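You operate a simulated robot arm through the tools that you are given. There is no shell and no other tool.

You run a simulated two-armed robot. Do the job below in one go: nothing can be reset, and whatever is moved stays where it is left.

Task
Seal foil pack No 39 in the vacuum sealer for 2 seconds.
Fine: lower the lid, then hold it shut with one hand while the other presses start; the pack stays inside, the lid as it comes up.

Only the result counts: the job must be done as asked and must still hold three seconds after the hand-in. Knocking over, shifting, dropping, spilling or breaking anything else fails it. Lids that push on must go on centred and level and be pressed home; caps that screw on are set level and turned clockwise until they are tight.

Robot
Two 7-joint arms with fingered hands on one trunk, on a base that moves. Base frame: it is fixed to the floor where the robot stands at the start and does not move with it; the origin is under the middle of the robot, x ahead of it, y to its left, z up. Units: mm, degrees, N and s.
The left shoulder is at the start at [20, 123, 1037], the right one opposite. With the tool pointing down near the work surface each hand reaches from about 120 to 500 mm from the robot's upright axis, wherever it stands, measured 20 degrees to its own side. Places, roughly: bed of the vacuum sealer [700, 1900, 900]; clear lid [900, 1900, 1100]; green button of the sealer [400, 1700, 900]; sealer time knob [400, 2000, 900]; vacuum sealer [600, 1900, 800]. Payload 2.4 kg a hand.
Tool frame (each hand has its own): the origin (TCP) lies between the finger pads and is the grasp point; the fingertips stand 17 mm ahead of it; z points along the fingers, y is the line along which they close. The gripper opens to 88 mm; its body begins 47 mm behind the TCP. The gripper is a hand of 3 fingers: y runs from the thumb to the fingers, the wrist lies at [0, 0, -165] in the tool frame.
Orientation is told as [roll, pitch, yaw] about the base's x, y, z axes, in that order, counted from this pose: with the fingers straight down and closing along the base's y, the tool's x points along the base's -x, its y along +y and its z along -z.

Tools
- The arms move only by the tool send_rows. It takes "left_plan", "right_plan" or both (then of equal length, played together; a hand with none holds still); each is one flat list of numbers, 6 for each row, row after row: the shift along the base's x, y, z in mm, then the turn, a rotation vector about the base's x, y, z in rad. In form: [x, y, z, wx, wy, wz, x, y, z, wx, wy, wz, ...]. A call has 1 to 20 rows; each row is the pose to reach, as a shift and turn from the pose commanded when the call began. Rows are played at 5 a second. More than 50 mm and 8.6 degrees between two rows, and nothing of the call is played. Where a pose cannot be reached the arm comes as near as it can. A force on the tool above 50 N (or 10 N above the force at the start of the call, whichever is more), or a blocked arm, ends the call early, and 0.2 s more pass. In this call time passes only in rows, and 0.2 s behind the last. The reply holds the time, the measured pose of the TCP, the force on the tool along the base axes, the opening and the grip force, in the units named above and with some noise, with the torque about the TCP (base axes, N m) and any sound that the robot's microphone picked up.
- Cameras (640 x 400 px; columns grow to the right, rows downward): "scene" is now at [53, -18.1, 1482.9]; the picture's right is [-0.25, -0.97, 0.00], its down [-0.79, 0.20, -0.58] and it looks along [0.56, -0.15, -0.81] (base axes); focal length 278 px, centre (320, 200). "left" rides on the left gripper at [-52, 4, -66] in its tool frame; the picture's right is [-0.09, -1.00, 0.00], its down [0.78, -0.07, -0.62] and it looks along [0.62, -0.05, 0.78] (tool axes); focal length 243 px, centre (320, 200). "right" rides on the right gripper at [52, 4, -66] in its tool frame; the picture's right is [-0.08, 1.00, 0.00], its down [-0.78, -0.07, -0.62] and it looks along [-0.62, -0.05, 0.78] (tool axes); focal length 243 px, centre (320, 200).
- capture(camera): a new picture of that camera. It takes no simulated time.
- raise_lower(by): moves the trunk up (or, below 0, down) by that many mm; the arms and the scene camera ride with it, the base frame stays. It gives what a move gives, with no picture.
- base_move(legs): drives the robot by 1 to 6 legs, each [ahead, left, turn to the left] in mm, mm and degrees, along the robot's own axes; the way and the turn of a leg run together, so that a leg with both is an arc; at most 1500 mm and 180 degrees a leg. The arms and the cameras ride along, it lands a little off, and it stops where it bumps. It gives what a move gives.
- curl_fingers(finger1, finger2, thumb_bend, hand): sets how far each is bent, from 0 (flat) to 1 (curled in); at 0.3 the hand is open as for a grip, at 0.7 the pads meet at the TCP. One left out holds its place. A second passes; each finger stops where it meets its share of the squeeze, and holds until it gets a number again. It is the only way to open and close the hand. It gives what a move gives, with no picture; readings hold the bend of each and the force on the fingers (four entries, about 0 where the hand has none), thumb and palm.
- head_to(pan, tilt): turns the head with the scene camera to pan (to the left, within 120 degrees either way) and tilt (down, from -29 to 69), counted from straight ahead of the robot. It gives what a move gives.
- probe_pixels(camera, pixels): for up to 12 pixels [column, row] of the newest picture of that camera ("zoom" is the newest enlarged one), the place [x, y, z] in the base frame of the surface seen there, good to about 2 mm. It takes no simulated time.
- enlarge(camera, box): a new picture of the part [left, top, right, bottom] of that camera's present view, enlarged. It takes no simulated time.
- finish_job(): hands the job in; it is judged then, once.

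Leave the grippers open and the arms clear of the work at the hand-in unless told otherwise.

The tools are called after ">>>" by a JSON object that holds its "name" and its "arguments". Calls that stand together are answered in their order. send_rows: Moves the arms, as the interface text tells. Its arguments: {"type":"object","properties":{"left_plan":{"type":"array"},"right_plan":{"type":"array"}},"required":[]} The other tools are called the same way: raise_lower (by) moves the trunk up or down; curl_fingers (finger1, finger2, thumb_bend, hand) moves the fingers one by one; base_move (legs) drives the base; head_to (pan, tilt) turns the head that bears the scene camera; capture (camera) takes a picture; probe_pixels (camera, pixels) gives the place of the surface under pixels of a picture; enlarge (camera, box) takes an enlarged picture of a part of a camera's view; finish_job () hands the job in.

At the start:

```text
time: 0.0
left_tool_pos: [326.2, 1.1, 986.3]
left_ee_rot: [0.1, 0.0, -0.1]
left_wrist_force: [-0.4, -0.6, 0.1]
left_torque: [0.0, -0.02, -0.01]
left_gripper_width: 88.2
left_grasp_force: 0.0
left_shape: jaw
left_bend: [0.3, 0.3, 0.3]
left_finger forces: [0.0, 0.0, 0.1, 0.1, 0.0, 0.0]
right_tool_pos: [224.8, -279.7, 961.5]
right_ee_rot: [0.0, 0.0, 0.1]
right_wrist_force: [0.4, 0.0, 0.1]
right_torque: [-0.01, 0.0, 0.02]
right_gripper_width: 87.7
right_grasp_force: 0.1
right_shape: jaw
right_bend: [0.3, 0.3, 0.3]
right_finger forces: [0.0, 0.0, 0.1, 0.0, 0.0, 0.0]
trunk travel left (down, up): [-250.0, 580.0]
robot x, y, heading: [0.3, 1.4, 0.1]
head pan, tilt (commanded): [-14.6, 54.4]
```

scene: 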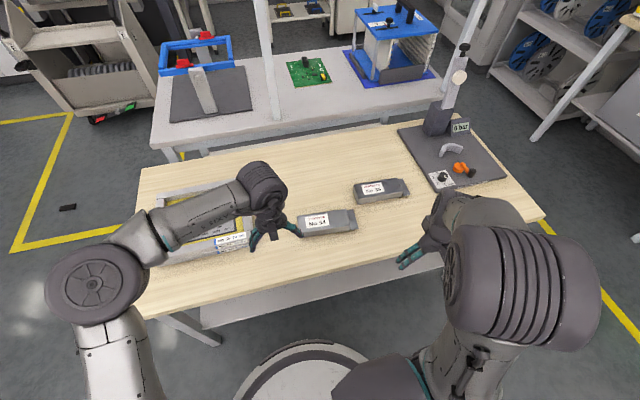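
right: 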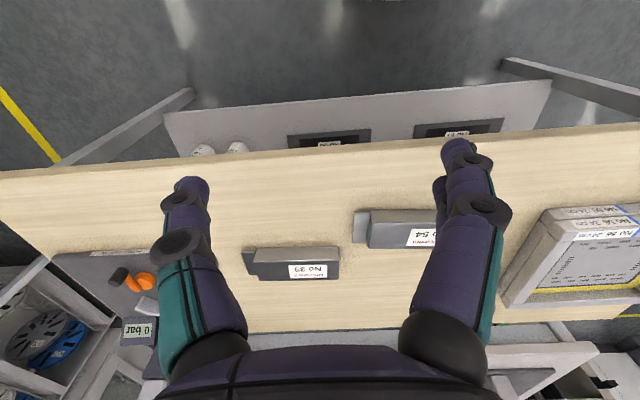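
left: 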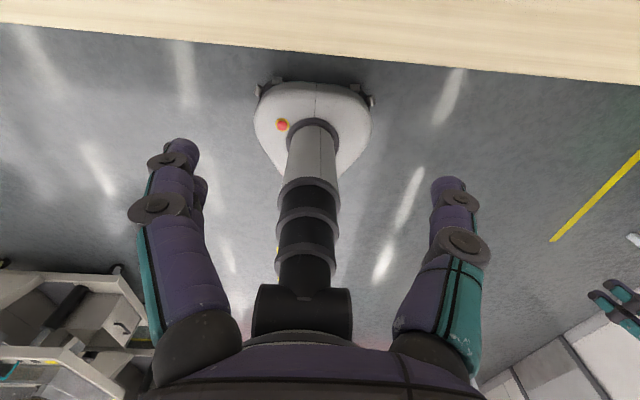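

I see a table with two dark foil packs, one labelled around pixel (372,188) and one around (318,220). I'll enlarge both to read their numbers.

>>> {"name": "enlarge", "arguments": {"camera": "scene", "box": [280, 160, 440, 260]}}

>>> {"name": "enlarge", "arguments": {"camera": "right", "box": [220, 110, 540, 310]}}

```text
4.00 times, centred on (360, 210) of scene
```

zoom: 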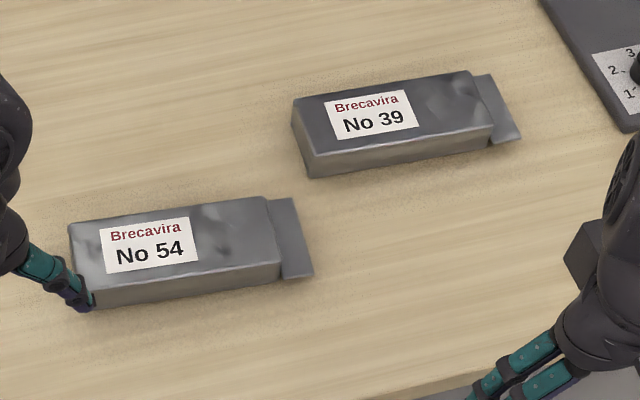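

```text
2.00 times, centred on (380, 210) of right
```

zoom: 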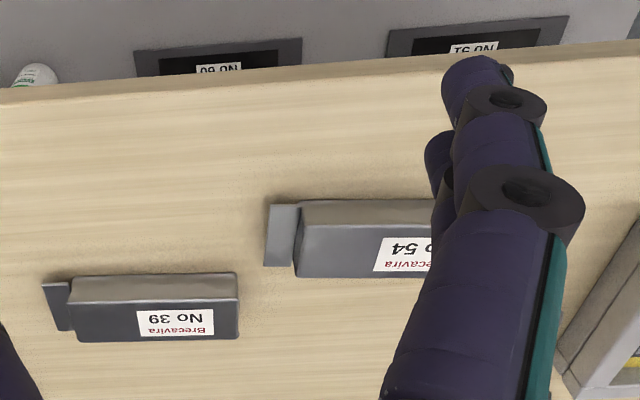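

No 39 is the farther pack, top corners near scene pixels (353,185), (397,178), (403,191), (357,197), with the open flap end at right near (407,190). No 54 must stay untouched. I'll probe points on the pack, the neighbouring pack and the table.

>>> {"name": "capture", "arguments": {"camera": "scene"}}

>>> {"name": "probe_pixels", "arguments": {"camera": "scene", "pixels": [[355, 187], [395, 180], [400, 190], [359, 196], [378, 188], [407, 190], [380, 210], [430, 215], [340, 218], [300, 218], [345, 212], [390, 160]]}}

>>> {"name": "probe_pixels", "arguments": {"camera": "right", "pixels": [[247, 262], [335, 250], [336, 275], [258, 275], [290, 265], [295, 250], [300, 220], [375, 215], [375, 240]]}}

```text
taken
```

scene: 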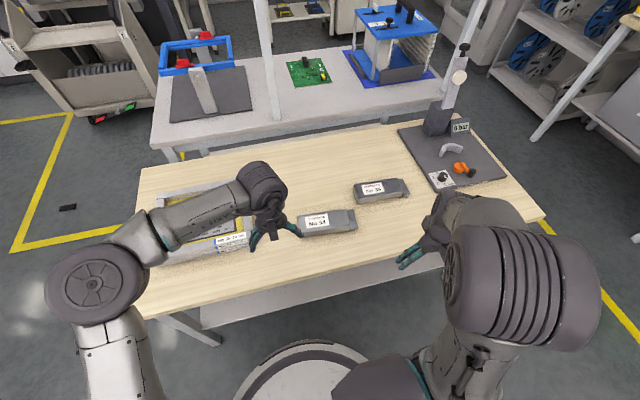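

```text
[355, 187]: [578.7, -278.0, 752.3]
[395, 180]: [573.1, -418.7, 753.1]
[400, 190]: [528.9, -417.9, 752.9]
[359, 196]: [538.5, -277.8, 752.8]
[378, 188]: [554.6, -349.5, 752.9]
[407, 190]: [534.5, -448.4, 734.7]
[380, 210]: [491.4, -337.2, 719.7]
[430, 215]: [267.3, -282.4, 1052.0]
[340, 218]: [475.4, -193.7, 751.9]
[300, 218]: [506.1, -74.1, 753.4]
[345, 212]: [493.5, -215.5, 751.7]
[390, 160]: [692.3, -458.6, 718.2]
```

```text
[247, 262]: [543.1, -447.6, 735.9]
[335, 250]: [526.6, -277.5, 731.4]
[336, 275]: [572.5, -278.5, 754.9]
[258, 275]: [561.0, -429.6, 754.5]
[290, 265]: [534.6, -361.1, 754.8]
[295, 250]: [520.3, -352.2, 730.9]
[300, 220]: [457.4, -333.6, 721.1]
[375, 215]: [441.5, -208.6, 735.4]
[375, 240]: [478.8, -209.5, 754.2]
```

The table top is at z≈720. Pack No 39 spans x≈525–581, y≈−272 to −427, top z≈753, with its flap towards −y. Next I'll turn the head left to look at the vacuum sealer near [600,1900,800].

>>> {"name": "head_to", "arguments": {"pan": 72, "tilt": 20}}

>>> {"name": "capture", "arguments": {"camera": "scene"}}

```text
time: 1.6
left_tool_pos: [324.4, 1.2, 986.8]
left_ee_rot: [0.0, 0.0, 0.0]
left_wrist_force: [0.4, -0.5, 0.7]
left_torque: [-0.01, 0.04, -0.02]
left_gripper_width: 87.7
left_grasp_force: 0.1
left_shape: jaw
left_bend: [0.3, 0.3, 0.3]
left_finger forces: [0.1, 0.0, 0.0, 0.0, 0.0, 0.1]
right_tool_pos: [224.5, -279.7, 961.7]
right_ee_rot: [0.0, 0.0, 0.0]
right_wrist_force: [-0.1, 0.4, -0.2]
right_torque: [0.01, -0.03, 0.01]
right_gripper_width: 87.8
right_grasp_force: 0.1
right_shape: jaw
right_bend: [0.3, 0.3, 0.3]
right_finger forces: [0.0, 0.0, 0.0, 0.0, 0.0, 0.0]
trunk travel left (down, up): [-250.0, 580.0]
robot x, y, heading: [0.1, -0.5, 0.3]
head pan, tilt (commanded): [72.0, 20.0]
```

```text
taken
```

scene: 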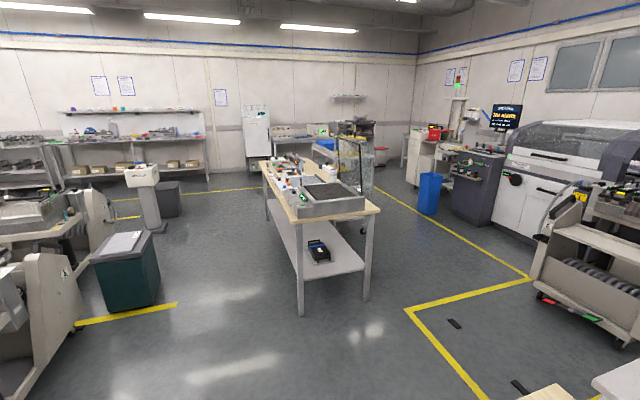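

The sealer appears to sit on a bench near pixel (320,190), with a clear lid at about (353,165). I'll zoom in on it.

>>> {"name": "enlarge", "arguments": {"camera": "scene", "box": [240, 120, 400, 220]}}

>>> {"name": "probe_pixels", "arguments": {"camera": "scene", "pixels": [[300, 210], [340, 205], [360, 207], [330, 190], [355, 165], [295, 218], [375, 208], [265, 165], [300, 300], [365, 290], [300, 190], [320, 250]]}}

```text
4.00 times, centred on (320, 170) of scene
```

zoom: 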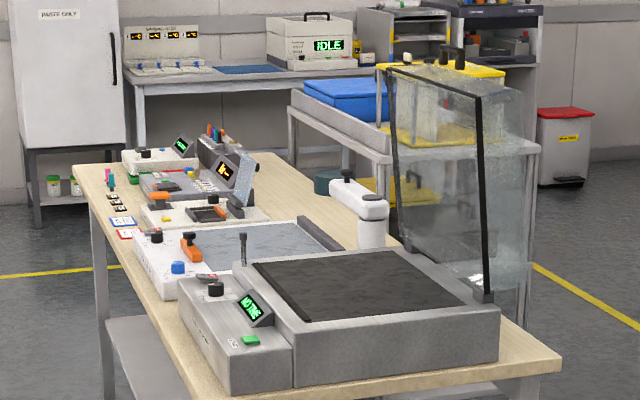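

```text
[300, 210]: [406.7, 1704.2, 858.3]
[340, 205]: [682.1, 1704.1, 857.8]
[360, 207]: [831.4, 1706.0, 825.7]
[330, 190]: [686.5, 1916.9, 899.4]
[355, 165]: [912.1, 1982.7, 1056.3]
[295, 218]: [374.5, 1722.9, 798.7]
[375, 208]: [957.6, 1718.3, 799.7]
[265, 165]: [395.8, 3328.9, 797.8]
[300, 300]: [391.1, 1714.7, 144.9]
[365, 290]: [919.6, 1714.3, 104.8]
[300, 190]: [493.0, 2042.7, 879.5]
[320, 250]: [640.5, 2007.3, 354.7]
```

The display reads something green. I'll zoom further on the sealer's controls to read them.

>>> {"name": "enlarge", "arguments": {"camera": "scene", "box": [275, 160, 355, 220]}}

>>> {"name": "enlarge", "arguments": {"camera": "scene", "box": [275, 180, 315, 220]}}

```text
6.67 times, centred on (315, 190) of scene
```

zoom: 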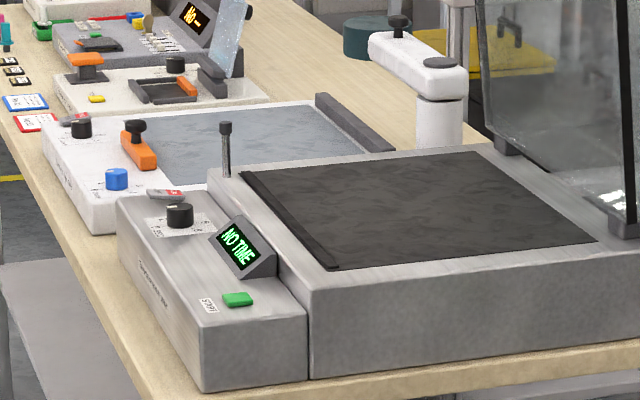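

```text
10.00 times, centred on (295, 200) of scene
```

zoom: 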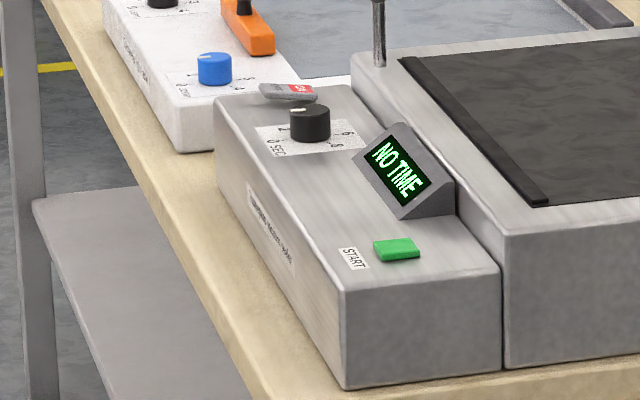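

The display shows "NO TIME", so the time knob must be set to 2 first. Before picking up the pack I need to know the base size and the table edge. I'll look down ahead and probe.

>>> {"name": "head_to", "arguments": {"pan": -20, "tilt": 69}}

>>> {"name": "capture", "arguments": {"camera": "scene"}}

>>> {"name": "capture", "arguments": {"camera": "left"}}

>>> {"name": "probe_pixels", "arguments": {"camera": "left", "pixels": [[315, 84], [255, 110], [372, 110], [258, 84], [372, 100], [320, 35], [100, 35], [600, 60], [315, 170]]}}

```text
time: 3.3
left_tool_pos: [325.8, 1.0, 987.1]
left_ee_rot: [0.0, 0.0, 0.0]
left_wrist_force: [-0.4, 0.0, -0.3]
left_torque: [-0.01, 0.01, 0.0]
left_gripper_width: 87.9
left_grasp_force: 0.0
left_shape: jaw
left_bend: [0.3, 0.3, 0.3]
left_finger forces: [0.1, 0.0, 0.1, 0.0, 0.0, 0.0]
right_tool_pos: [224.4, -280.3, 962.2]
right_ee_rot: [0.0, 0.0, 0.0]
right_wrist_force: [0.8, 0.0, -0.5]
right_torque: [-0.03, 0.04, 0.0]
right_gripper_width: 88.1
right_grasp_force: 0.0
right_shape: jaw
right_bend: [0.3, 0.3, 0.3]
right_finger forces: [0.0, 0.0, 0.1, 0.0, 0.0, 0.0]
trunk travel left (down, up): [-250.0, 580.0]
robot x, y, heading: [0.2, 2.1, -0.0]
head pan, tilt (commanded): [-20.0, 68.8]
```

```text
taken
```

scene: 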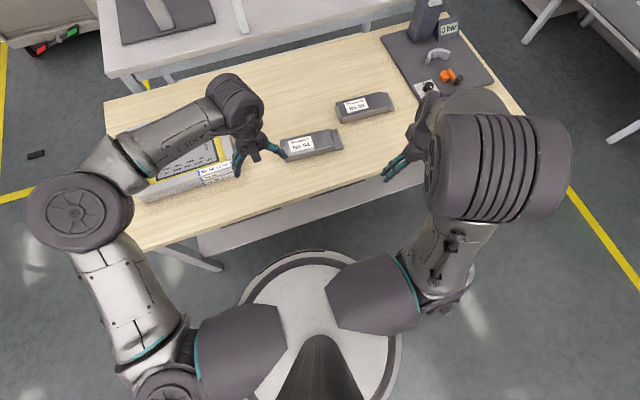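

```text
taken
```

left: 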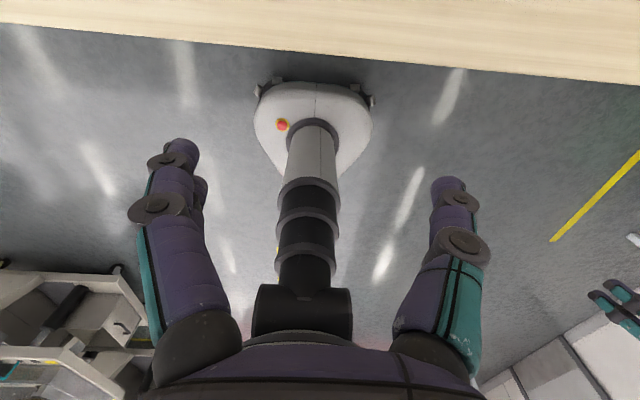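

```text
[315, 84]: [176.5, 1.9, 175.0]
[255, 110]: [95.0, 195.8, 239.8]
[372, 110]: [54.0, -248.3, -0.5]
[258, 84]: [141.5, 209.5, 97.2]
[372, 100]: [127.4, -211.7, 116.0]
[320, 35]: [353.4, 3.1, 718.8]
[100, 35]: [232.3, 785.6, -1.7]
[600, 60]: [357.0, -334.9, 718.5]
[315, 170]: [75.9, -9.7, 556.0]
```

The base appears to extend about 180–200 mm ahead and ±210 mm to the sides. I'll probe the table edge, the lower shelf, the legs and the other items near the front.

>>> {"name": "probe_pixels", "arguments": {"camera": "scene", "pixels": [[310, 252], [310, 275], [395, 330], [250, 230], [300, 210], [210, 263], [130, 251], [345, 190], [240, 200], [420, 235], [175, 245], [220, 240]]}}

>>> {"name": "capture", "arguments": {"camera": "right"}}

>>> {"name": "probe_pixels", "arguments": {"camera": "right", "pixels": [[300, 146], [350, 110], [350, 95], [180, 97], [520, 65], [545, 85], [170, 115], [90, 155], [205, 150], [350, 50], [60, 270]]}}

```text
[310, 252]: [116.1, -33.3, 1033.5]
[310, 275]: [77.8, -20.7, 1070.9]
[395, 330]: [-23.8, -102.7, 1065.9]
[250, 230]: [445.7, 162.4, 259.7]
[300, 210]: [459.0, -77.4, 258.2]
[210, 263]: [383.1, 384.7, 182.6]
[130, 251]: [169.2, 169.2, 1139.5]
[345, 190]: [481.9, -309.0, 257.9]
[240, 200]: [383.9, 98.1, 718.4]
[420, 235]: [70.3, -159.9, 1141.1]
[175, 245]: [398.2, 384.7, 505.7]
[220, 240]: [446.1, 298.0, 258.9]
```

```text
taken
```

right: 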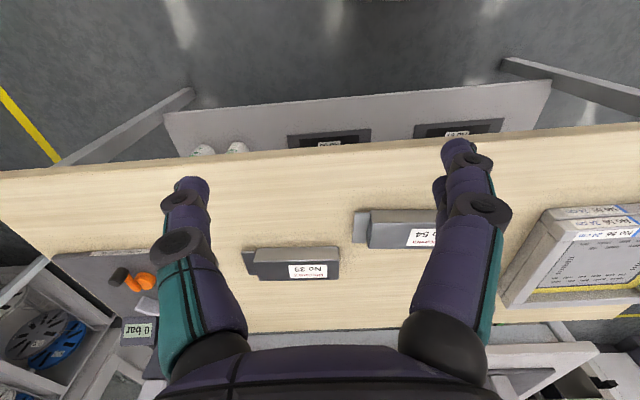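

```text
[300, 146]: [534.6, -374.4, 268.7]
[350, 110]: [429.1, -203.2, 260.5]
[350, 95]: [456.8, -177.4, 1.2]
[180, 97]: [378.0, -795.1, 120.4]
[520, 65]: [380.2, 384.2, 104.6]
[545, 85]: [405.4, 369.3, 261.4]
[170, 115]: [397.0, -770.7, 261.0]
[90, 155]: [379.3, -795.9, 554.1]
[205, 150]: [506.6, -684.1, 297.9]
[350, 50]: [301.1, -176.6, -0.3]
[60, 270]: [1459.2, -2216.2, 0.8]
```

The base front is near x≈180–200, the lower shelf edge is at x≈395–400 and the table legs are at y≈384 and −795. The pack centre is at about [553,−350]. I'll drive 160 mm ahead and 215 mm to the right so the right hand can reach the pack.

>>> {"name": "base_move", "arguments": {"legs": [[0, -215, 0], [160, 0, 0]]}}

>>> {"name": "capture", "arguments": {"camera": "scene"}}

>>> {"name": "capture", "arguments": {"camera": "right"}}

```text
time: 6.0
left_tool_pos: [490.3, -219.9, 987.6]
left_ee_rot: [0.0, 0.0, -0.2]
left_wrist_force: [0.5, 0.0, -0.2]
left_torque: [0.01, -0.01, 0.04]
left_gripper_width: 88.0
left_grasp_force: 0.1
left_shape: jaw
left_bend: [0.3, 0.3, 0.3]
left_finger forces: [0.0, 0.0, 0.1, 0.1, 0.0, 0.0]
right_tool_pos: [387.5, -501.6, 960.7]
right_ee_rot: [0.0, 0.0, -0.1]
right_wrist_force: [0.2, 0.3, -0.1]
right_torque: [0.02, 0.01, 0.01]
right_gripper_width: 87.8
right_grasp_force: 0.1
right_shape: jaw
right_bend: [0.3, 0.3, 0.3]
right_finger forces: [0.0, 0.0, 0.0, 0.0, 0.0, 0.1]
trunk travel left (down, up): [-250.0, 580.0]
robot x, y, heading: [161.4, -220.6, -0.0]
head pan, tilt (commanded): [-20.0, 68.8]
```

```text
taken
```

scene: 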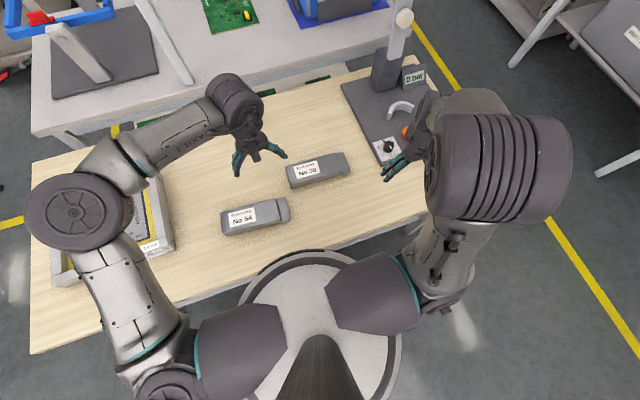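

```text
taken
```

right: 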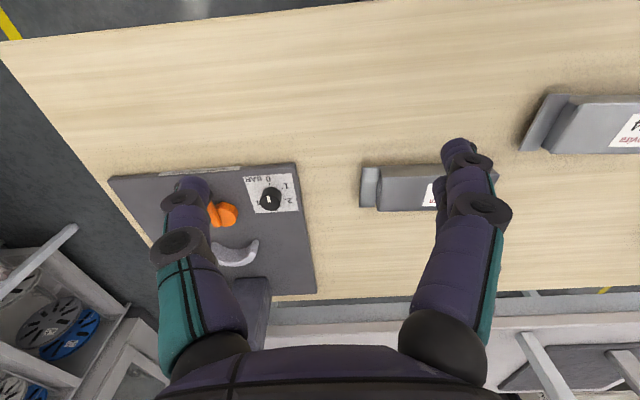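

The robot now stands at (161,−221). I'll enlarge the pack to find its edges and heading accurately.

>>> {"name": "enlarge", "arguments": {"camera": "scene", "box": [270, 140, 366, 200]}}

```text
6.67 times, centred on (318, 170) of scene
```

zoom: 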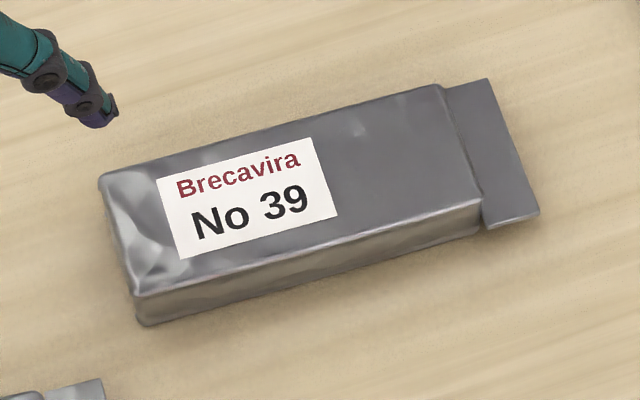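

In the zoom, the pack's top corners are near (103,178), (437,88), (478,200) and (137,292), with the flap out to (540,212). I'll probe just inside these edges.

>>> {"name": "probe_pixels", "arguments": {"camera": "zoom", "pixels": [[108, 182], [430, 92], [472, 198], [140, 287], [160, 320], [478, 235], [495, 85], [536, 208], [490, 225], [290, 190], [300, 128], [310, 240]]}}

```text
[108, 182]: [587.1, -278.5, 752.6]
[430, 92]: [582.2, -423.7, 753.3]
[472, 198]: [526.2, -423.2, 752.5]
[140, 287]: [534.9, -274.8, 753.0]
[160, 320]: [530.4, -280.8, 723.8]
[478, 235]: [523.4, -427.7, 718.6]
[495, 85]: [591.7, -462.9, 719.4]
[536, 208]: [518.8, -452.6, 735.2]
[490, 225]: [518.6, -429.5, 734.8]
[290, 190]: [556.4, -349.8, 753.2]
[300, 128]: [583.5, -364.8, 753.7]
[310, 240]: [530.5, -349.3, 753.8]
```

The pack's centre is about [557,−350] and it is turned about −2.7° from the y axis, roughly 59 mm wide. I'll check where the press post on the right stands before moving the arms.

>>> {"name": "probe_pixels", "arguments": {"camera": "scene", "pixels": [[390, 70], [400, 20], [415, 75], [410, 130], [365, 150], [395, 185], [402, 108], [385, 145], [520, 180], [475, 105]]}}

```text
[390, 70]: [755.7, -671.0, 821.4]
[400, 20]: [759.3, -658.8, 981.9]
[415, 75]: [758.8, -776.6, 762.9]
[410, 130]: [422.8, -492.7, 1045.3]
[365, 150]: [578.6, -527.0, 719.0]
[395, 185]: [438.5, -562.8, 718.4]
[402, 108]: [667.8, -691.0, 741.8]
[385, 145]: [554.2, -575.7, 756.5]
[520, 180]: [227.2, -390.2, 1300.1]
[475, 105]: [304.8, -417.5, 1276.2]
```

The press post is at about [757,−660], well clear of the path. First the left hand moves aside (−60, +180). Then the right hand moves to above the pack at [557,−350,850], turning +87.3°.

>>> {"name": "send_rows", "arguments": {"left_plan": [-12, 36, 0, 0, 0, 0, -24, 72, 0, 0, 0, 0, -36, 108, 0, 0, 0, 0, -48, 144, 0, 0, 0, 0, -60, 180, 0, 0, 0, 0, -60, 180, 0, 0, 0, 0, -60, 180, 0, 0, 0, 0, -60, 180, 0, 0, 0, 0, -60, 180, 0, 0, 0, 0, -60, 180, 0, 0, 0, 0, -60, 180, 0, 0, 0, 0, -60, 180, 0, 0, 0, 0, -60, 180, 0, 0, 0, 0, -60, 180, 0, 0, 0, 0, -60, 180, 0, 0, 0, 0, -60, 180, 0, 0, 0, 0, -60, 180, 0, 0, 0, 0], "right_plan": [0, 0, 0, 0, 0, 0, 0, 0, 0, 0, 0, 0.127, 0, 0, 0, 0, 0, 0.254, 0, 0, 0, 0, 0, 0.381, 0, 0, 0, 0, 0, 0.508, 14, 12.6, -9, 0, 0, 0.635, 28, 25.2, -18, 0, 0, 0.762, 42, 37.9, -27, 0, 0, 0.889, 56, 50.5, -36, 0, 0, 1.016, 70, 63.1, -45, 0, 0, 1.143, 84, 75.8, -54, 0, 0, 1.27, 98, 88.4, -63, 0, 0, 1.397, 113, 101, -73, 0, 0, 1.524, 127, 114, -82, 0, 0, 1.524, 141, 126, -91, 0, 0, 1.524, 155, 139, -100, 0, 0, 1.524, 169.5, 151.6, -110, 0, 0, 1.524]}}

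>>> {"name": "capture", "arguments": {"camera": "scene"}}

>>> {"name": "capture", "arguments": {"camera": "right"}}

```text
time: 9.6
left_tool_pos: [429.8, -39.6, 988.1]
left_ee_rot: [0.0, 0.0, -0.1]
left_wrist_force: [-0.1, -0.2, 0.8]
left_torque: [-0.01, -0.02, 0.01]
left_gripper_width: 87.8
left_grasp_force: 0.0
left_shape: jaw
left_bend: [0.3, 0.3, 0.3]
left_finger forces: [0.0, 0.1, 0.1, 0.0, 0.1, 0.1]
right_tool_pos: [554.8, -349.3, 853.1]
right_ee_rot: [-0.1, 0.0, 87.2]
right_wrist_force: [-0.2, -0.2, -0.5]
right_torque: [0.01, 0.0, 0.0]
right_gripper_width: 87.9
right_grasp_force: 0.0
right_shape: jaw
right_bend: [0.3, 0.3, 0.3]
right_finger forces: [0.1, 0.1, 0.0, 0.1, 0.0, 0.0]
trunk travel left (down, up): [-250.0, 580.0]
robot x, y, heading: [162.6, -222.7, -0.3]
head pan, tilt (commanded): [-20.0, 68.8]
```

```text
taken
```

scene: 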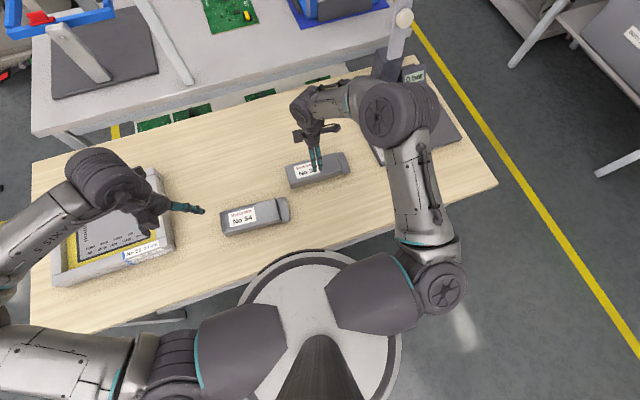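

```text
taken
```

right: 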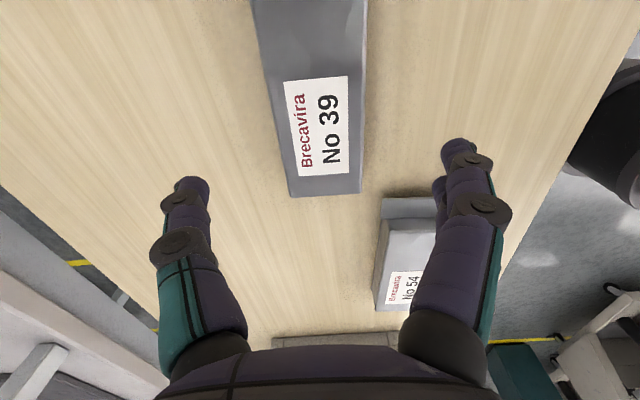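

The hand is at [555,−349,853] and the tool axis meets the pack top at about pixel (320,107), which is centred across its width. Descending 110 mm to z≈743.

>>> {"name": "send_rows", "arguments": {"right_plan": [1, 0, -25, 0, 0, 0, 1.5, 0, -50, 0, 0, 0, 1.5, 0, -75, 0, 0, 0, 1.5, 0, -95, 0, 0, 0, 1.5, 0, -110, 0, 0, 0]}}

>>> {"name": "capture", "arguments": {"camera": "right"}}

>>> {"name": "enlarge", "arguments": {"camera": "scene", "box": [270, 120, 366, 200]}}

```text
time: 10.8
left_tool_pos: [429.2, -38.6, 988.8]
left_ee_rot: [0.0, 0.0, -0.1]
left_wrist_force: [0.3, 0.3, 0.3]
left_torque: [-0.01, 0.0, -0.02]
left_gripper_width: 88.0
left_grasp_force: 0.0
left_shape: jaw
left_bend: [0.3, 0.3, 0.3]
left_finger forces: [0.0, 0.0, 0.0, 0.1, 0.0, 0.1]
right_tool_pos: [558.2, -349.4, 742.3]
right_ee_rot: [0.1, 0.0, 87.4]
right_wrist_force: [0.5, -0.8, -0.1]
right_torque: [0.05, 0.0, -0.02]
right_gripper_width: 88.1
right_grasp_force: 0.0
right_shape: jaw
right_bend: [0.3, 0.3, 0.3]
right_finger forces: [0.0, 0.0, 0.0, 0.0, 0.0, 0.1]
trunk travel left (down, up): [-250.0, 580.0]
robot x, y, heading: [161.5, -221.4, -0.0]
head pan, tilt (commanded): [-20.0, 68.8]
```

```text
taken
```

right: 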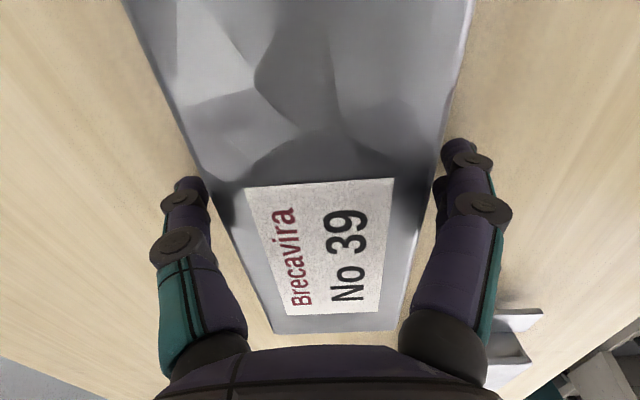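

```text
5.00 times, centred on (318, 160) of scene
```

zoom: 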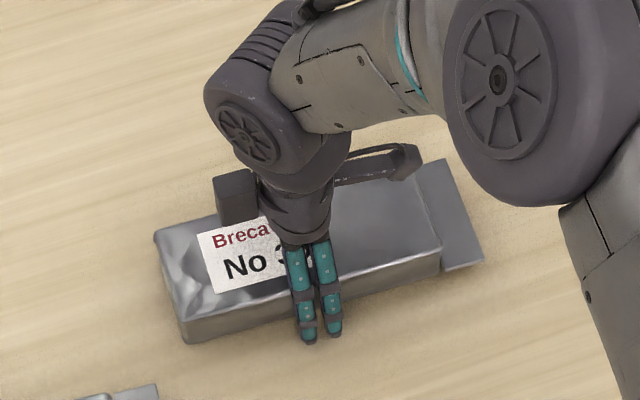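

The fingers straddle the pack with no contact. I'll close gently to a bend of 0.48 first and read the force.

>>> {"name": "curl_fingers", "arguments": {"hand": "right", "finger1": 0.48, "finger2": 0.48, "thumb_bend": 0.48}}

```text
time: 11.8
left_tool_pos: [428.4, -38.8, 988.5]
left_ee_rot: [-0.1, 0.0, -0.1]
left_wrist_force: [0.3, -0.6, 0.1]
left_torque: [-0.02, -0.01, 0.02]
left_gripper_width: 88.0
left_grasp_force: 0.1
left_shape: jaw
left_bend: [0.3, 0.3, 0.3]
left_finger forces: [0.1, 0.1, 0.0, 0.0, 0.0, 0.1]
right_tool_pos: [556.0, -351.4, 741.3]
right_ee_rot: [0.1, 0.0, 87.2]
right_wrist_force: [-0.9, 0.5, -0.1]
right_torque: [0.03, 0.0, 0.02]
right_gripper_width: 61.3
right_grasp_force: 9.8
right_shape: fingers
right_bend: [0.43, 0.43, 0.45]
right_finger forces: [5.2, 5.2, 0.1, 0.0, 10.0, 0.0]
trunk travel left (down, up): [-250.0, 580.0]
robot x, y, heading: [164.7, -220.2, -0.1]
head pan, tilt (commanded): [-20.0, 68.8]
```

The grip holds at 9.8 N with a width of 61 mm. I'll lift 30 mm slowly and check that it doesn't slip.

>>> {"name": "send_rows", "arguments": {"right_plan": [0, 0, 8, 0, 0, 0, 0, 0, 16, 0, 0, 0, 0, 0, 30, 0, 0, 0]}}

>>> {"name": "enlarge", "arguments": {"camera": "scene", "box": [270, 120, 366, 200]}}

>>> {"name": "capture", "arguments": {"camera": "right"}}

```text
time: 12.6
left_tool_pos: [429.0, -39.0, 988.4]
left_ee_rot: [0.0, 0.0, -0.1]
left_wrist_force: [-0.3, 0.0, 0.3]
left_torque: [0.01, 0.01, 0.0]
left_gripper_width: 87.9
left_grasp_force: 0.0
left_shape: jaw
left_bend: [0.3, 0.3, 0.3]
left_finger forces: [0.0, 0.0, 0.0, 0.0, 0.0, 0.0]
right_tool_pos: [556.9, -349.1, 771.4]
right_ee_rot: [0.0, 0.1, 87.2]
right_wrist_force: [-0.3, -0.6, -1.4]
right_torque: [-0.01, 0.01, -0.02]
right_gripper_width: 61.3
right_grasp_force: 9.7
right_shape: fingers
right_bend: [0.43, 0.43, 0.45]
right_finger forces: [4.8, 5.2, 0.0, 0.1, 10.1, 0.1]
trunk travel left (down, up): [-250.0, 580.0]
robot x, y, heading: [165.7, -222.6, -0.0]
head pan, tilt (commanded): [-20.0, 68.8]
```

```text
5.00 times, centred on (318, 160) of scene
```

zoom: 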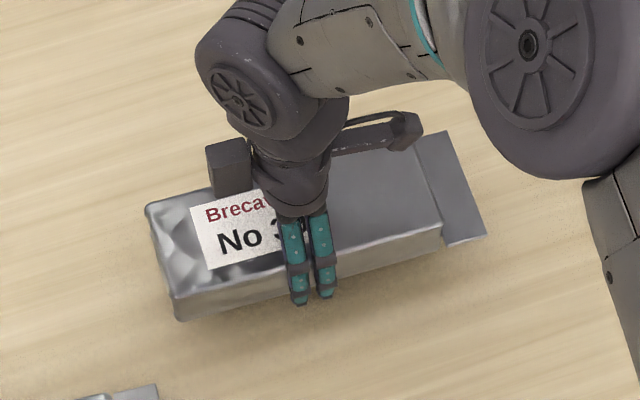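

```text
taken
```

right: 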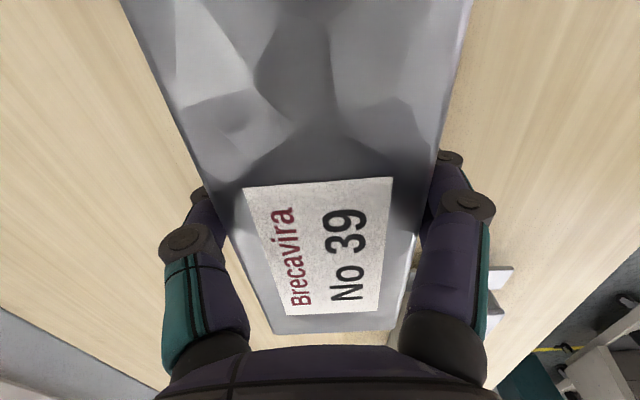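

The pack is up, weighing about 1.4 N, with the grip steady. The sealer bed is 180 mm higher than this table, so I'll raise the trunk by 200 mm.

>>> {"name": "raise_lower", "arguments": {"by": 200}}

>>> {"name": "head_to", "arguments": {"pan": 80, "tilt": 35}}

>>> {"name": "capture", "arguments": {"camera": "scene"}}

```text
time: 14.8
left_tool_pos: [428.5, -39.1, 1187.9]
left_ee_rot: [0.0, 0.0, -0.1]
left_wrist_force: [0.7, 0.5, 0.2]
left_torque: [-0.02, -0.03, 0.0]
left_gripper_width: 88.0
left_grasp_force: 0.1
left_shape: jaw
left_bend: [0.3, 0.3, 0.3]
left_finger forces: [0.1, 0.0, 0.0, 0.0, 0.0, 0.0]
right_tool_pos: [558.4, -348.4, 971.2]
right_ee_rot: [0.0, 0.0, 87.2]
right_wrist_force: [-0.5, -0.3, -2.8]
right_torque: [0.03, 0.0, 0.01]
right_gripper_width: 61.2
right_grasp_force: 10.1
right_shape: fingers
right_bend: [0.43, 0.43, 0.45]
right_finger forces: [4.9, 5.0, 0.1, 0.0, 10.1, 0.1]
trunk travel left (down, up): [-450.0, 380.0]
robot x, y, heading: [162.2, -221.1, 0.1]
head pan, tilt (commanded): [-20.0, 68.8]
```

```text
time: 16.5
left_tool_pos: [428.3, -39.0, 1188.4]
left_ee_rot: [0.0, 0.0, 0.0]
left_wrist_force: [0.1, -0.2, -0.3]
left_torque: [0.02, 0.0, 0.0]
left_gripper_width: 87.8
left_grasp_force: 0.1
left_shape: jaw
left_bend: [0.3, 0.3, 0.3]
left_finger forces: [0.0, 0.1, 0.1, 0.1, 0.0, 0.1]
right_tool_pos: [557.5, -348.7, 971.7]
right_ee_rot: [0.0, 0.0, 87.2]
right_wrist_force: [0.3, 0.4, -1.9]
right_torque: [-0.03, 0.0, 0.01]
right_gripper_width: 61.4
right_grasp_force: 9.7
right_shape: fingers
right_bend: [0.43, 0.43, 0.45]
right_finger forces: [4.9, 4.9, 0.0, 0.1, 10.1, 0.0]
trunk travel left (down, up): [-450.0, 380.0]
robot x, y, heading: [158.8, -222.4, -0.1]
head pan, tilt (commanded): [80.0, 35.0]
```

```text
taken
```

scene: 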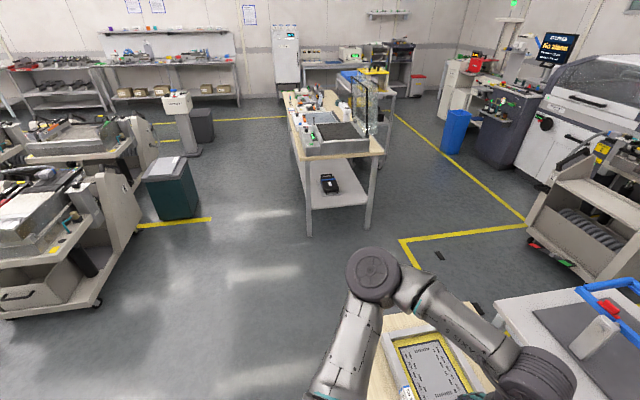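

I'll probe the obstacles along the way: the teal bin at (180,200), the left carts at (95,300), the right cart at (540,240) and the sealer table's legs at (308,232) and (366,228).

>>> {"name": "probe_pixels", "arguments": {"camera": "scene", "pixels": [[165, 218], [202, 212], [190, 165], [97, 303], [140, 228], [135, 180], [532, 243], [308, 233], [367, 228], [438, 255], [283, 110], [480, 320]]}}

>>> {"name": "head_to", "arguments": {"pan": 110, "tilt": 40}}

>>> {"name": "capture", "arguments": {"camera": "scene"}}

```text
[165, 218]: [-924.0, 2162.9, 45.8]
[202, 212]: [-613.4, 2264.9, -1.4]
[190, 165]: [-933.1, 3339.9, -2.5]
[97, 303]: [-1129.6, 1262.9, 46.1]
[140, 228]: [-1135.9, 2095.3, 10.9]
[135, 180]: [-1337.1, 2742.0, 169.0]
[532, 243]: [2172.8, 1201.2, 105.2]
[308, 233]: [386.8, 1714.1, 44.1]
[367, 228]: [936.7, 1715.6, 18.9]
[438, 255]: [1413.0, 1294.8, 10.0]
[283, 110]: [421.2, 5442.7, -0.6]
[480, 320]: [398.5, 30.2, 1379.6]
```

```text
time: 17.5
left_tool_pos: [428.7, -38.6, 1188.4]
left_ee_rot: [0.1, 0.0, -0.2]
left_wrist_force: [-0.5, 0.1, 0.1]
left_torque: [0.04, -0.03, -0.03]
left_gripper_width: 88.1
left_grasp_force: 0.0
left_shape: jaw
left_bend: [0.3, 0.3, 0.3]
left_finger forces: [0.0, 0.1, 0.1, 0.1, 0.1, 0.0]
right_tool_pos: [557.9, -350.7, 971.9]
right_ee_rot: [0.0, -0.1, 87.2]
right_wrist_force: [-0.2, 0.2, -2.4]
right_torque: [-0.01, -0.01, -0.01]
right_gripper_width: 61.1
right_grasp_force: 10.2
right_shape: fingers
right_bend: [0.43, 0.43, 0.45]
right_finger forces: [5.0, 4.9, 0.0, 0.0, 10.1, 0.0]
trunk travel left (down, up): [-450.0, 380.0]
robot x, y, heading: [166.0, -219.3, -0.3]
head pan, tilt (commanded): [110.0, 40.0]
```

```text
taken
```

scene: 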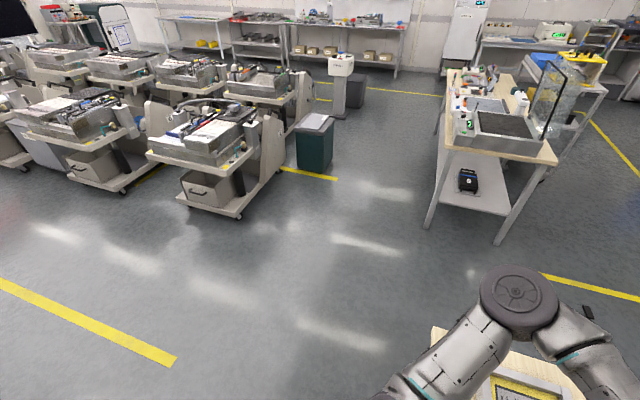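

The corridor between the bin (x<−600) and the sealer table (front edge x≈365) is free. I'll back off 330 mm, then drive left about 2120 mm in two legs to stand before the sealer, still facing +x.

>>> {"name": "base_move", "arguments": {"legs": [[-330, 0, 0], [0, 1060, 0], [0, 1060, 0]]}}

>>> {"name": "head_to", "arguments": {"pan": 0, "tilt": 45}}

>>> {"name": "capture", "arguments": {"camera": "scene"}}

>>> {"name": "capture", "arguments": {"camera": "right"}}

```text
time: 29.8
left_tool_pos: [90.2, 2081.0, 1186.5]
left_ee_rot: [0.0, -0.1, 0.7]
left_wrist_force: [-0.4, 0.3, -0.3]
left_torque: [0.04, 0.02, -0.01]
left_gripper_width: 87.6
left_grasp_force: 0.1
left_shape: jaw
left_bend: [0.3, 0.3, 0.3]
left_finger forces: [0.0, 0.0, 0.1, 0.0, 0.1, 0.1]
right_tool_pos: [221.6, 1771.1, 971.2]
right_ee_rot: [0.0, 0.0, 88.0]
right_wrist_force: [0.3, -0.2, -2.3]
right_torque: [0.03, 0.03, -0.01]
right_gripper_width: 61.3
right_grasp_force: 9.8
right_shape: fingers
right_bend: [0.43, 0.43, 0.45]
right_finger forces: [4.8, 4.9, 0.0, 0.0, 10.1, 0.1]
trunk travel left (down, up): [-450.0, 380.0]
robot x, y, heading: [-175.9, 1894.5, 0.6]
head pan, tilt (commanded): [110.0, 40.0]
```

```text
time: 31.6
left_tool_pos: [89.3, 2079.8, 1187.8]
left_ee_rot: [0.1, 0.0, 0.7]
left_wrist_force: [-0.3, 1.4, 0.3]
left_torque: [0.01, -0.01, 0.0]
left_gripper_width: 88.1
left_grasp_force: 0.0
left_shape: jaw
left_bend: [0.3, 0.3, 0.3]
left_finger forces: [0.0, 0.1, 0.0, 0.0, 0.0, 0.0]
right_tool_pos: [222.0, 1771.2, 972.0]
right_ee_rot: [0.0, 0.0, 87.8]
right_wrist_force: [-0.4, 0.2, -2.3]
right_torque: [-0.03, 0.0, 0.02]
right_gripper_width: 61.5
right_grasp_force: 10.1
right_shape: fingers
right_bend: [0.43, 0.43, 0.45]
right_finger forces: [4.9, 5.0, 0.0, 0.1, 10.1, 0.1]
trunk travel left (down, up): [-450.0, 380.0]
robot x, y, heading: [-177.2, 1893.9, 0.5]
head pan, tilt (commanded): [0.0, 45.0]
```

```text
taken
```

scene: 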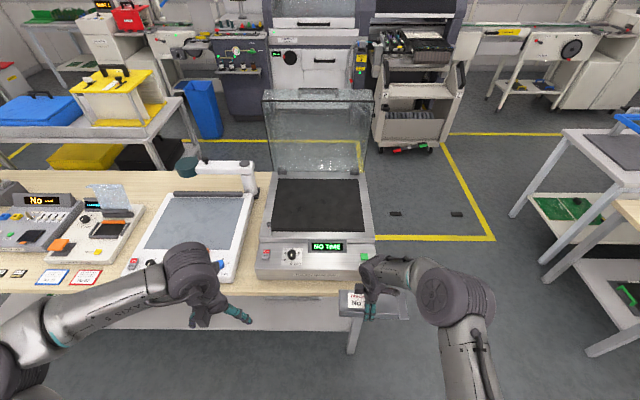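

```text
taken
```

right: 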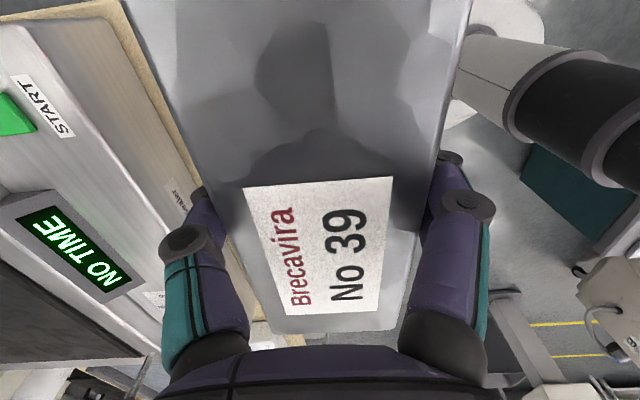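

Good view. I'll zoom on the sealer's bed and controls and probe key points.

>>> {"name": "enlarge", "arguments": {"camera": "scene", "box": [244, 165, 404, 285]}}

>>> {"name": "enlarge", "arguments": {"camera": "scene", "box": [252, 228, 348, 288]}}

```text
3.33 times, centred on (324, 225) of scene
```

zoom: 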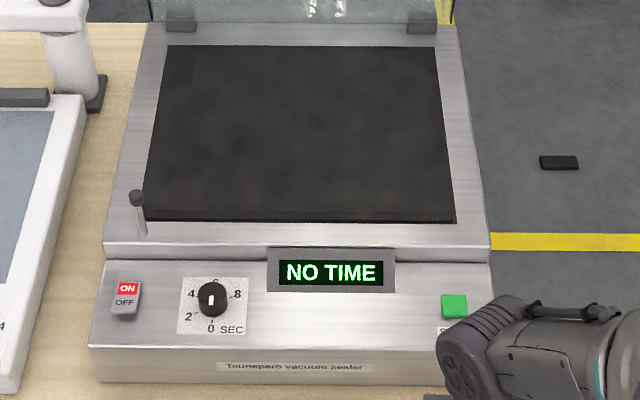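

```text
6.67 times, centred on (300, 258) of scene
```

zoom: 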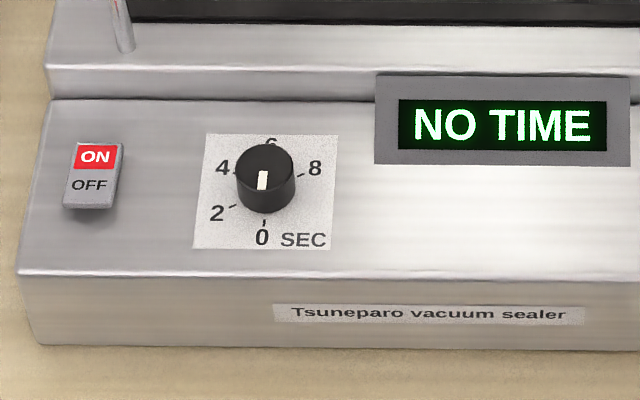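

The switch is ON. The knob pointer is at 0 (towards −x) and the scale runs clockwise 0, 2, 4, 6, 8, with about 60° per 2 s. I'll probe the knob, the marks, the display and the post.

>>> {"name": "probe_pixels", "arguments": {"camera": "zoom", "pixels": [[265, 158], [263, 185], [265, 205], [264, 222], [233, 206], [235, 173], [298, 177], [216, 213], [200, 240], [328, 248], [93, 180], [125, 45]]}}

>>> {"name": "enlarge", "arguments": {"camera": "scene", "box": [244, 165, 404, 285]}}

>>> {"name": "probe_pixels", "arguments": {"camera": "zoom", "pixels": [[150, 217], [450, 221], [150, 210], [450, 212], [300, 214], [300, 150], [165, 48], [437, 48], [138, 195], [140, 232], [454, 305], [300, 255]]}}

```text
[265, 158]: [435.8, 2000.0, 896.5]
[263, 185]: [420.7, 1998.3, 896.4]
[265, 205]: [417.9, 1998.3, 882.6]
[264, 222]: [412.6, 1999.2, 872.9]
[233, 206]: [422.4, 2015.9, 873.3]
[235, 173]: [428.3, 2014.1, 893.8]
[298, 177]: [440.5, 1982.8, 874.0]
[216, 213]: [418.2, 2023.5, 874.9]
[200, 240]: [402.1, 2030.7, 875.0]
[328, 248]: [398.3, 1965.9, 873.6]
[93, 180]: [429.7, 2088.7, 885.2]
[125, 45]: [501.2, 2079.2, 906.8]
```

```text
3.33 times, centred on (324, 225) of scene
```

zoom: 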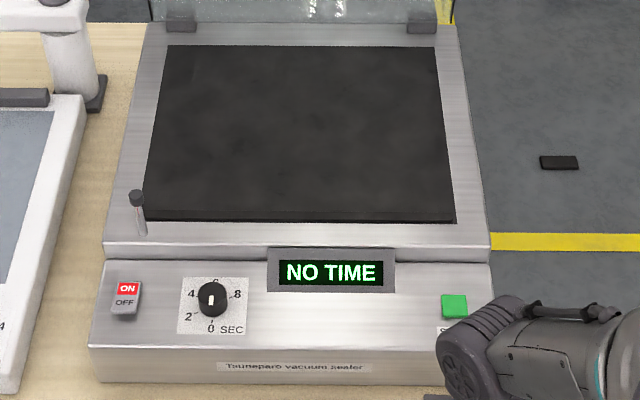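

```text
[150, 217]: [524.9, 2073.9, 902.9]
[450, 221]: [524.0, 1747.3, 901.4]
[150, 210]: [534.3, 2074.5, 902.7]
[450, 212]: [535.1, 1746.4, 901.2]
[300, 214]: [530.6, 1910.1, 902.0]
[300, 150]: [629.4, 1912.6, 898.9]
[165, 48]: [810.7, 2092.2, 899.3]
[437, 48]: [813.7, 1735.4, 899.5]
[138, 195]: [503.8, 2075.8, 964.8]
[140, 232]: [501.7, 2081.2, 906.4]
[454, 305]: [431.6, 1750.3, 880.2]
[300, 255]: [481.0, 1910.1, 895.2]
```

The seal bar runs along y at x≈522–540, z≈902. The mat is at z≈899. The knob centre is about [432,2000] with its top at z 896, radius about 15; the "2" tick lies 60° clockwise from "0". Now I'll check the table's front edge, the shelf and nearby devices for clearance.

>>> {"name": "probe_pixels", "arguments": {"camera": "scene", "pixels": [[250, 325], [250, 315], [300, 325], [350, 350], [352, 330], [260, 290], [215, 166], [245, 167], [250, 185], [190, 195], [320, 95], [270, 95]]}}

>>> {"name": "probe_pixels", "arguments": {"camera": "scene", "pixels": [[366, 97], [363, 165], [275, 165], [300, 130], [340, 130], [375, 175], [120, 262], [220, 265], [160, 250], [230, 220], [358, 250], [290, 245]]}}

```text
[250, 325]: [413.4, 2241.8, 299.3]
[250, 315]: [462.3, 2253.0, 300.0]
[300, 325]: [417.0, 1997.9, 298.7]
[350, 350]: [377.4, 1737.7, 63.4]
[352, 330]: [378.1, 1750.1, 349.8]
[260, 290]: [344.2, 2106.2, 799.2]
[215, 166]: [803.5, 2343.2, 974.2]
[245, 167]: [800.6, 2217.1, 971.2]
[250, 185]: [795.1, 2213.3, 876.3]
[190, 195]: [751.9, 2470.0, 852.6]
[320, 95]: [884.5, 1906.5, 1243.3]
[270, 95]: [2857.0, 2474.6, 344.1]
```

```text
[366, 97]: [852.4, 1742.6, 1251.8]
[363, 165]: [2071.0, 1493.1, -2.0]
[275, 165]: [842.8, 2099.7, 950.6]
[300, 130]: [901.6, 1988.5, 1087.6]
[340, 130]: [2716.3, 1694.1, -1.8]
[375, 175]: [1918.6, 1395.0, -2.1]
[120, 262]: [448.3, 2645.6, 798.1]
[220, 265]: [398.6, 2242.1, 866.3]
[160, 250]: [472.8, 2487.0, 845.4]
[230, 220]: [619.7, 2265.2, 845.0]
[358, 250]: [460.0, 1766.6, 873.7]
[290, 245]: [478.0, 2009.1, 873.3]
```

The table front edge is at x≈340 and the shelf at z≈300 starts at x≈400. The lid's top edge is near x 852–885 at z≈1250. I'll shift left 96 mm and drive ahead 345 mm so the robot stands near (168,1990). The pack underside is then about 950, above the bed frame at 907, and clear of the post at [503,2078].

>>> {"name": "base_move", "arguments": {"legs": [[0, 96, -0.5], [345, 0, 0]]}}

>>> {"name": "capture", "arguments": {"camera": "scene"}}

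```text
time: 34.6
left_tool_pos: [440.2, 2176.4, 1188.2]
left_ee_rot: [0.0, 0.0, 0.2]
left_wrist_force: [-0.2, -0.3, -0.1]
left_torque: [0.0, 0.01, 0.03]
left_gripper_width: 87.9
left_grasp_force: 0.2
left_shape: jaw
left_bend: [0.3, 0.3, 0.3]
left_finger forces: [0.0, 0.1, 0.0, 0.1, 0.0, 0.0]
right_tool_pos: [568.4, 1865.6, 971.4]
right_ee_rot: [0.0, 0.0, 87.3]
right_wrist_force: [-0.1, 0.2, -1.8]
right_torque: [0.01, -0.02, 0.03]
right_gripper_width: 61.3
right_grasp_force: 10.3
right_shape: fingers
right_bend: [0.43, 0.43, 0.45]
right_finger forces: [4.9, 4.9, 0.0, 0.1, 10.1, 0.0]
trunk travel left (down, up): [-450.0, 380.0]
robot x, y, heading: [177.0, 1993.8, 0.5]
head pan, tilt (commanded): [0.0, 45.0]
```

```text
taken
```

scene: 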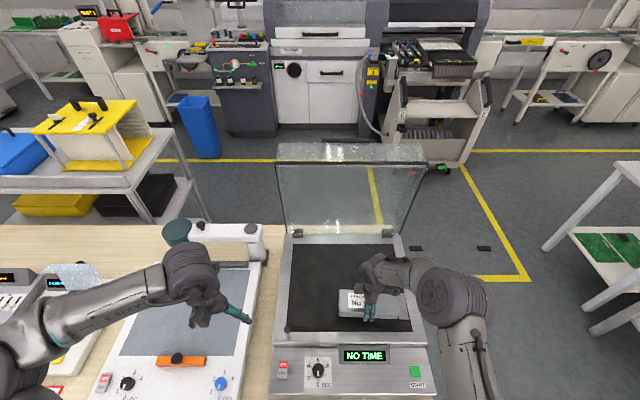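

The robot stands at (177,1994) and the pack hovers over the bed. Now I'll turn the right hand −87.3° so the flap points to −x, and shift to about [622,1905,985].

>>> {"name": "send_rows", "arguments": {"right_plan": [5, 3.5, 5, 0, 0, -0.127, 10, 7, 10, 0, 0, -0.254, 15, 10.5, 14, 0, 0, -0.381, 20, 14, 14, 0, 0, -0.508, 25, 17.5, 14, 0, 0, -0.635, 30, 21, 14, 0, 0, -0.762, 35, 24.5, 14, 0, 0, -0.889, 40, 28, 14, 0, 0, -1.016, 45, 31.5, 14, 0, 0, -1.143, 50, 35, 14, 0, 0, -1.27, 53, 38, 14, 0, 0, -1.397, 53.6, 39.4, 14, 0, 0, -1.524]}}

>>> {"name": "capture", "arguments": {"camera": "scene"}}

>>> {"name": "capture", "arguments": {"camera": "right"}}

```text
time: 37.2
left_tool_pos: [439.2, 2176.1, 1188.1]
left_ee_rot: [-0.1, -0.1, 0.1]
left_wrist_force: [0.2, 0.7, 0.3]
left_torque: [0.02, -0.01, -0.02]
left_gripper_width: 88.1
left_grasp_force: 0.1
left_shape: jaw
left_bend: [0.3, 0.3, 0.3]
left_finger forces: [0.0, 0.1, 0.1, 0.0, 0.0, 0.0]
right_tool_pos: [622.5, 1906.7, 984.6]
right_ee_rot: [0.0, 0.0, -0.1]
right_wrist_force: [-0.8, 0.3, -1.6]
right_torque: [0.04, 0.0, -0.05]
right_gripper_width: 61.2
right_grasp_force: 9.7
right_shape: fingers
right_bend: [0.43, 0.43, 0.45]
right_finger forces: [4.9, 4.9, 0.0, 0.0, 10.0, 0.1]
trunk travel left (down, up): [-450.0, 380.0]
robot x, y, heading: [176.1, 1995.1, 0.0]
head pan, tilt (commanded): [0.0, 45.0]
```

```text
taken
```

scene: 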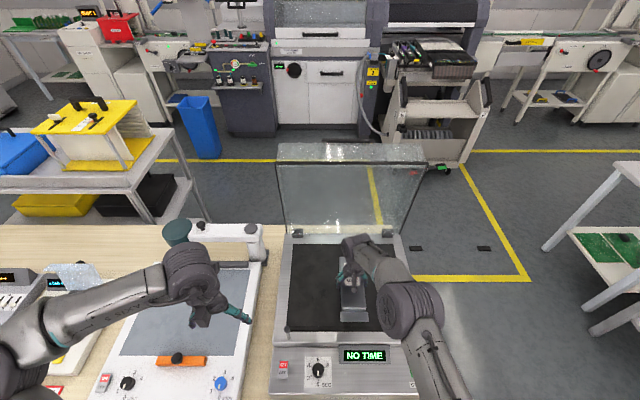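

```text
taken
```

right: 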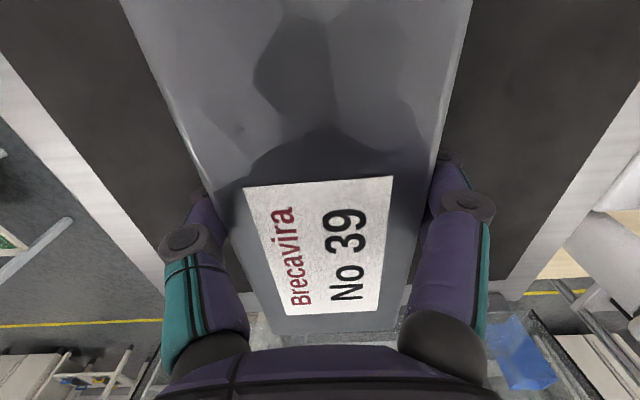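

I'll zoom to check where the flap lies relative to the seal bar before lowering.

>>> {"name": "enlarge", "arguments": {"camera": "scene", "box": [300, 240, 420, 340]}}

>>> {"name": "probe_pixels", "arguments": {"camera": "zoom", "pixels": [[230, 382], [230, 365], [365, 378], [240, 330], [365, 325], [290, 300], [150, 400], [100, 440], [120, 470], [450, 460]]}}

```text
4.00 times, centred on (360, 290) of scene
```

zoom: 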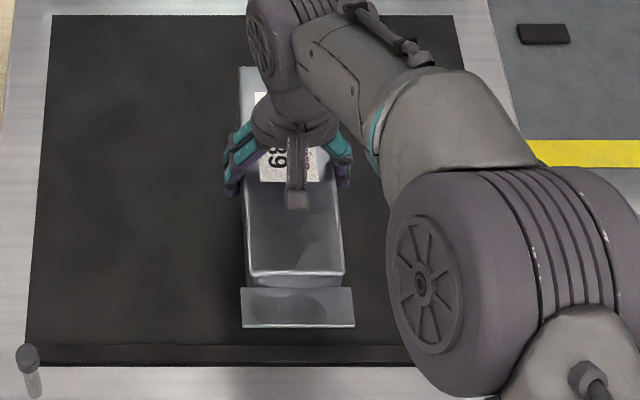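

```text
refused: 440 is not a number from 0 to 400
```

>>> {"name": "probe_pixels", "arguments": {"camera": "zoom", "pixels": [[250, 322], [250, 294], [345, 322], [345, 294], [260, 270], [330, 270], [200, 350], [200, 360], [200, 340], [80, 352], [270, 375], [350, 352]]}}

```text
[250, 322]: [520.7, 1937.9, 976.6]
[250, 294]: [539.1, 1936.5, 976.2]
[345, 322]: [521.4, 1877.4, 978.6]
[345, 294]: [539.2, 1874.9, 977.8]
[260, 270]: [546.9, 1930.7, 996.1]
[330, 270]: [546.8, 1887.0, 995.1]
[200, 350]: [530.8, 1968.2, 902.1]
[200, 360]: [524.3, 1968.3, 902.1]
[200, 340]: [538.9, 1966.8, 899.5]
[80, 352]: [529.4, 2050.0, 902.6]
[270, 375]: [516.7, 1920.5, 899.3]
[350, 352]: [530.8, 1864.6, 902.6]
```

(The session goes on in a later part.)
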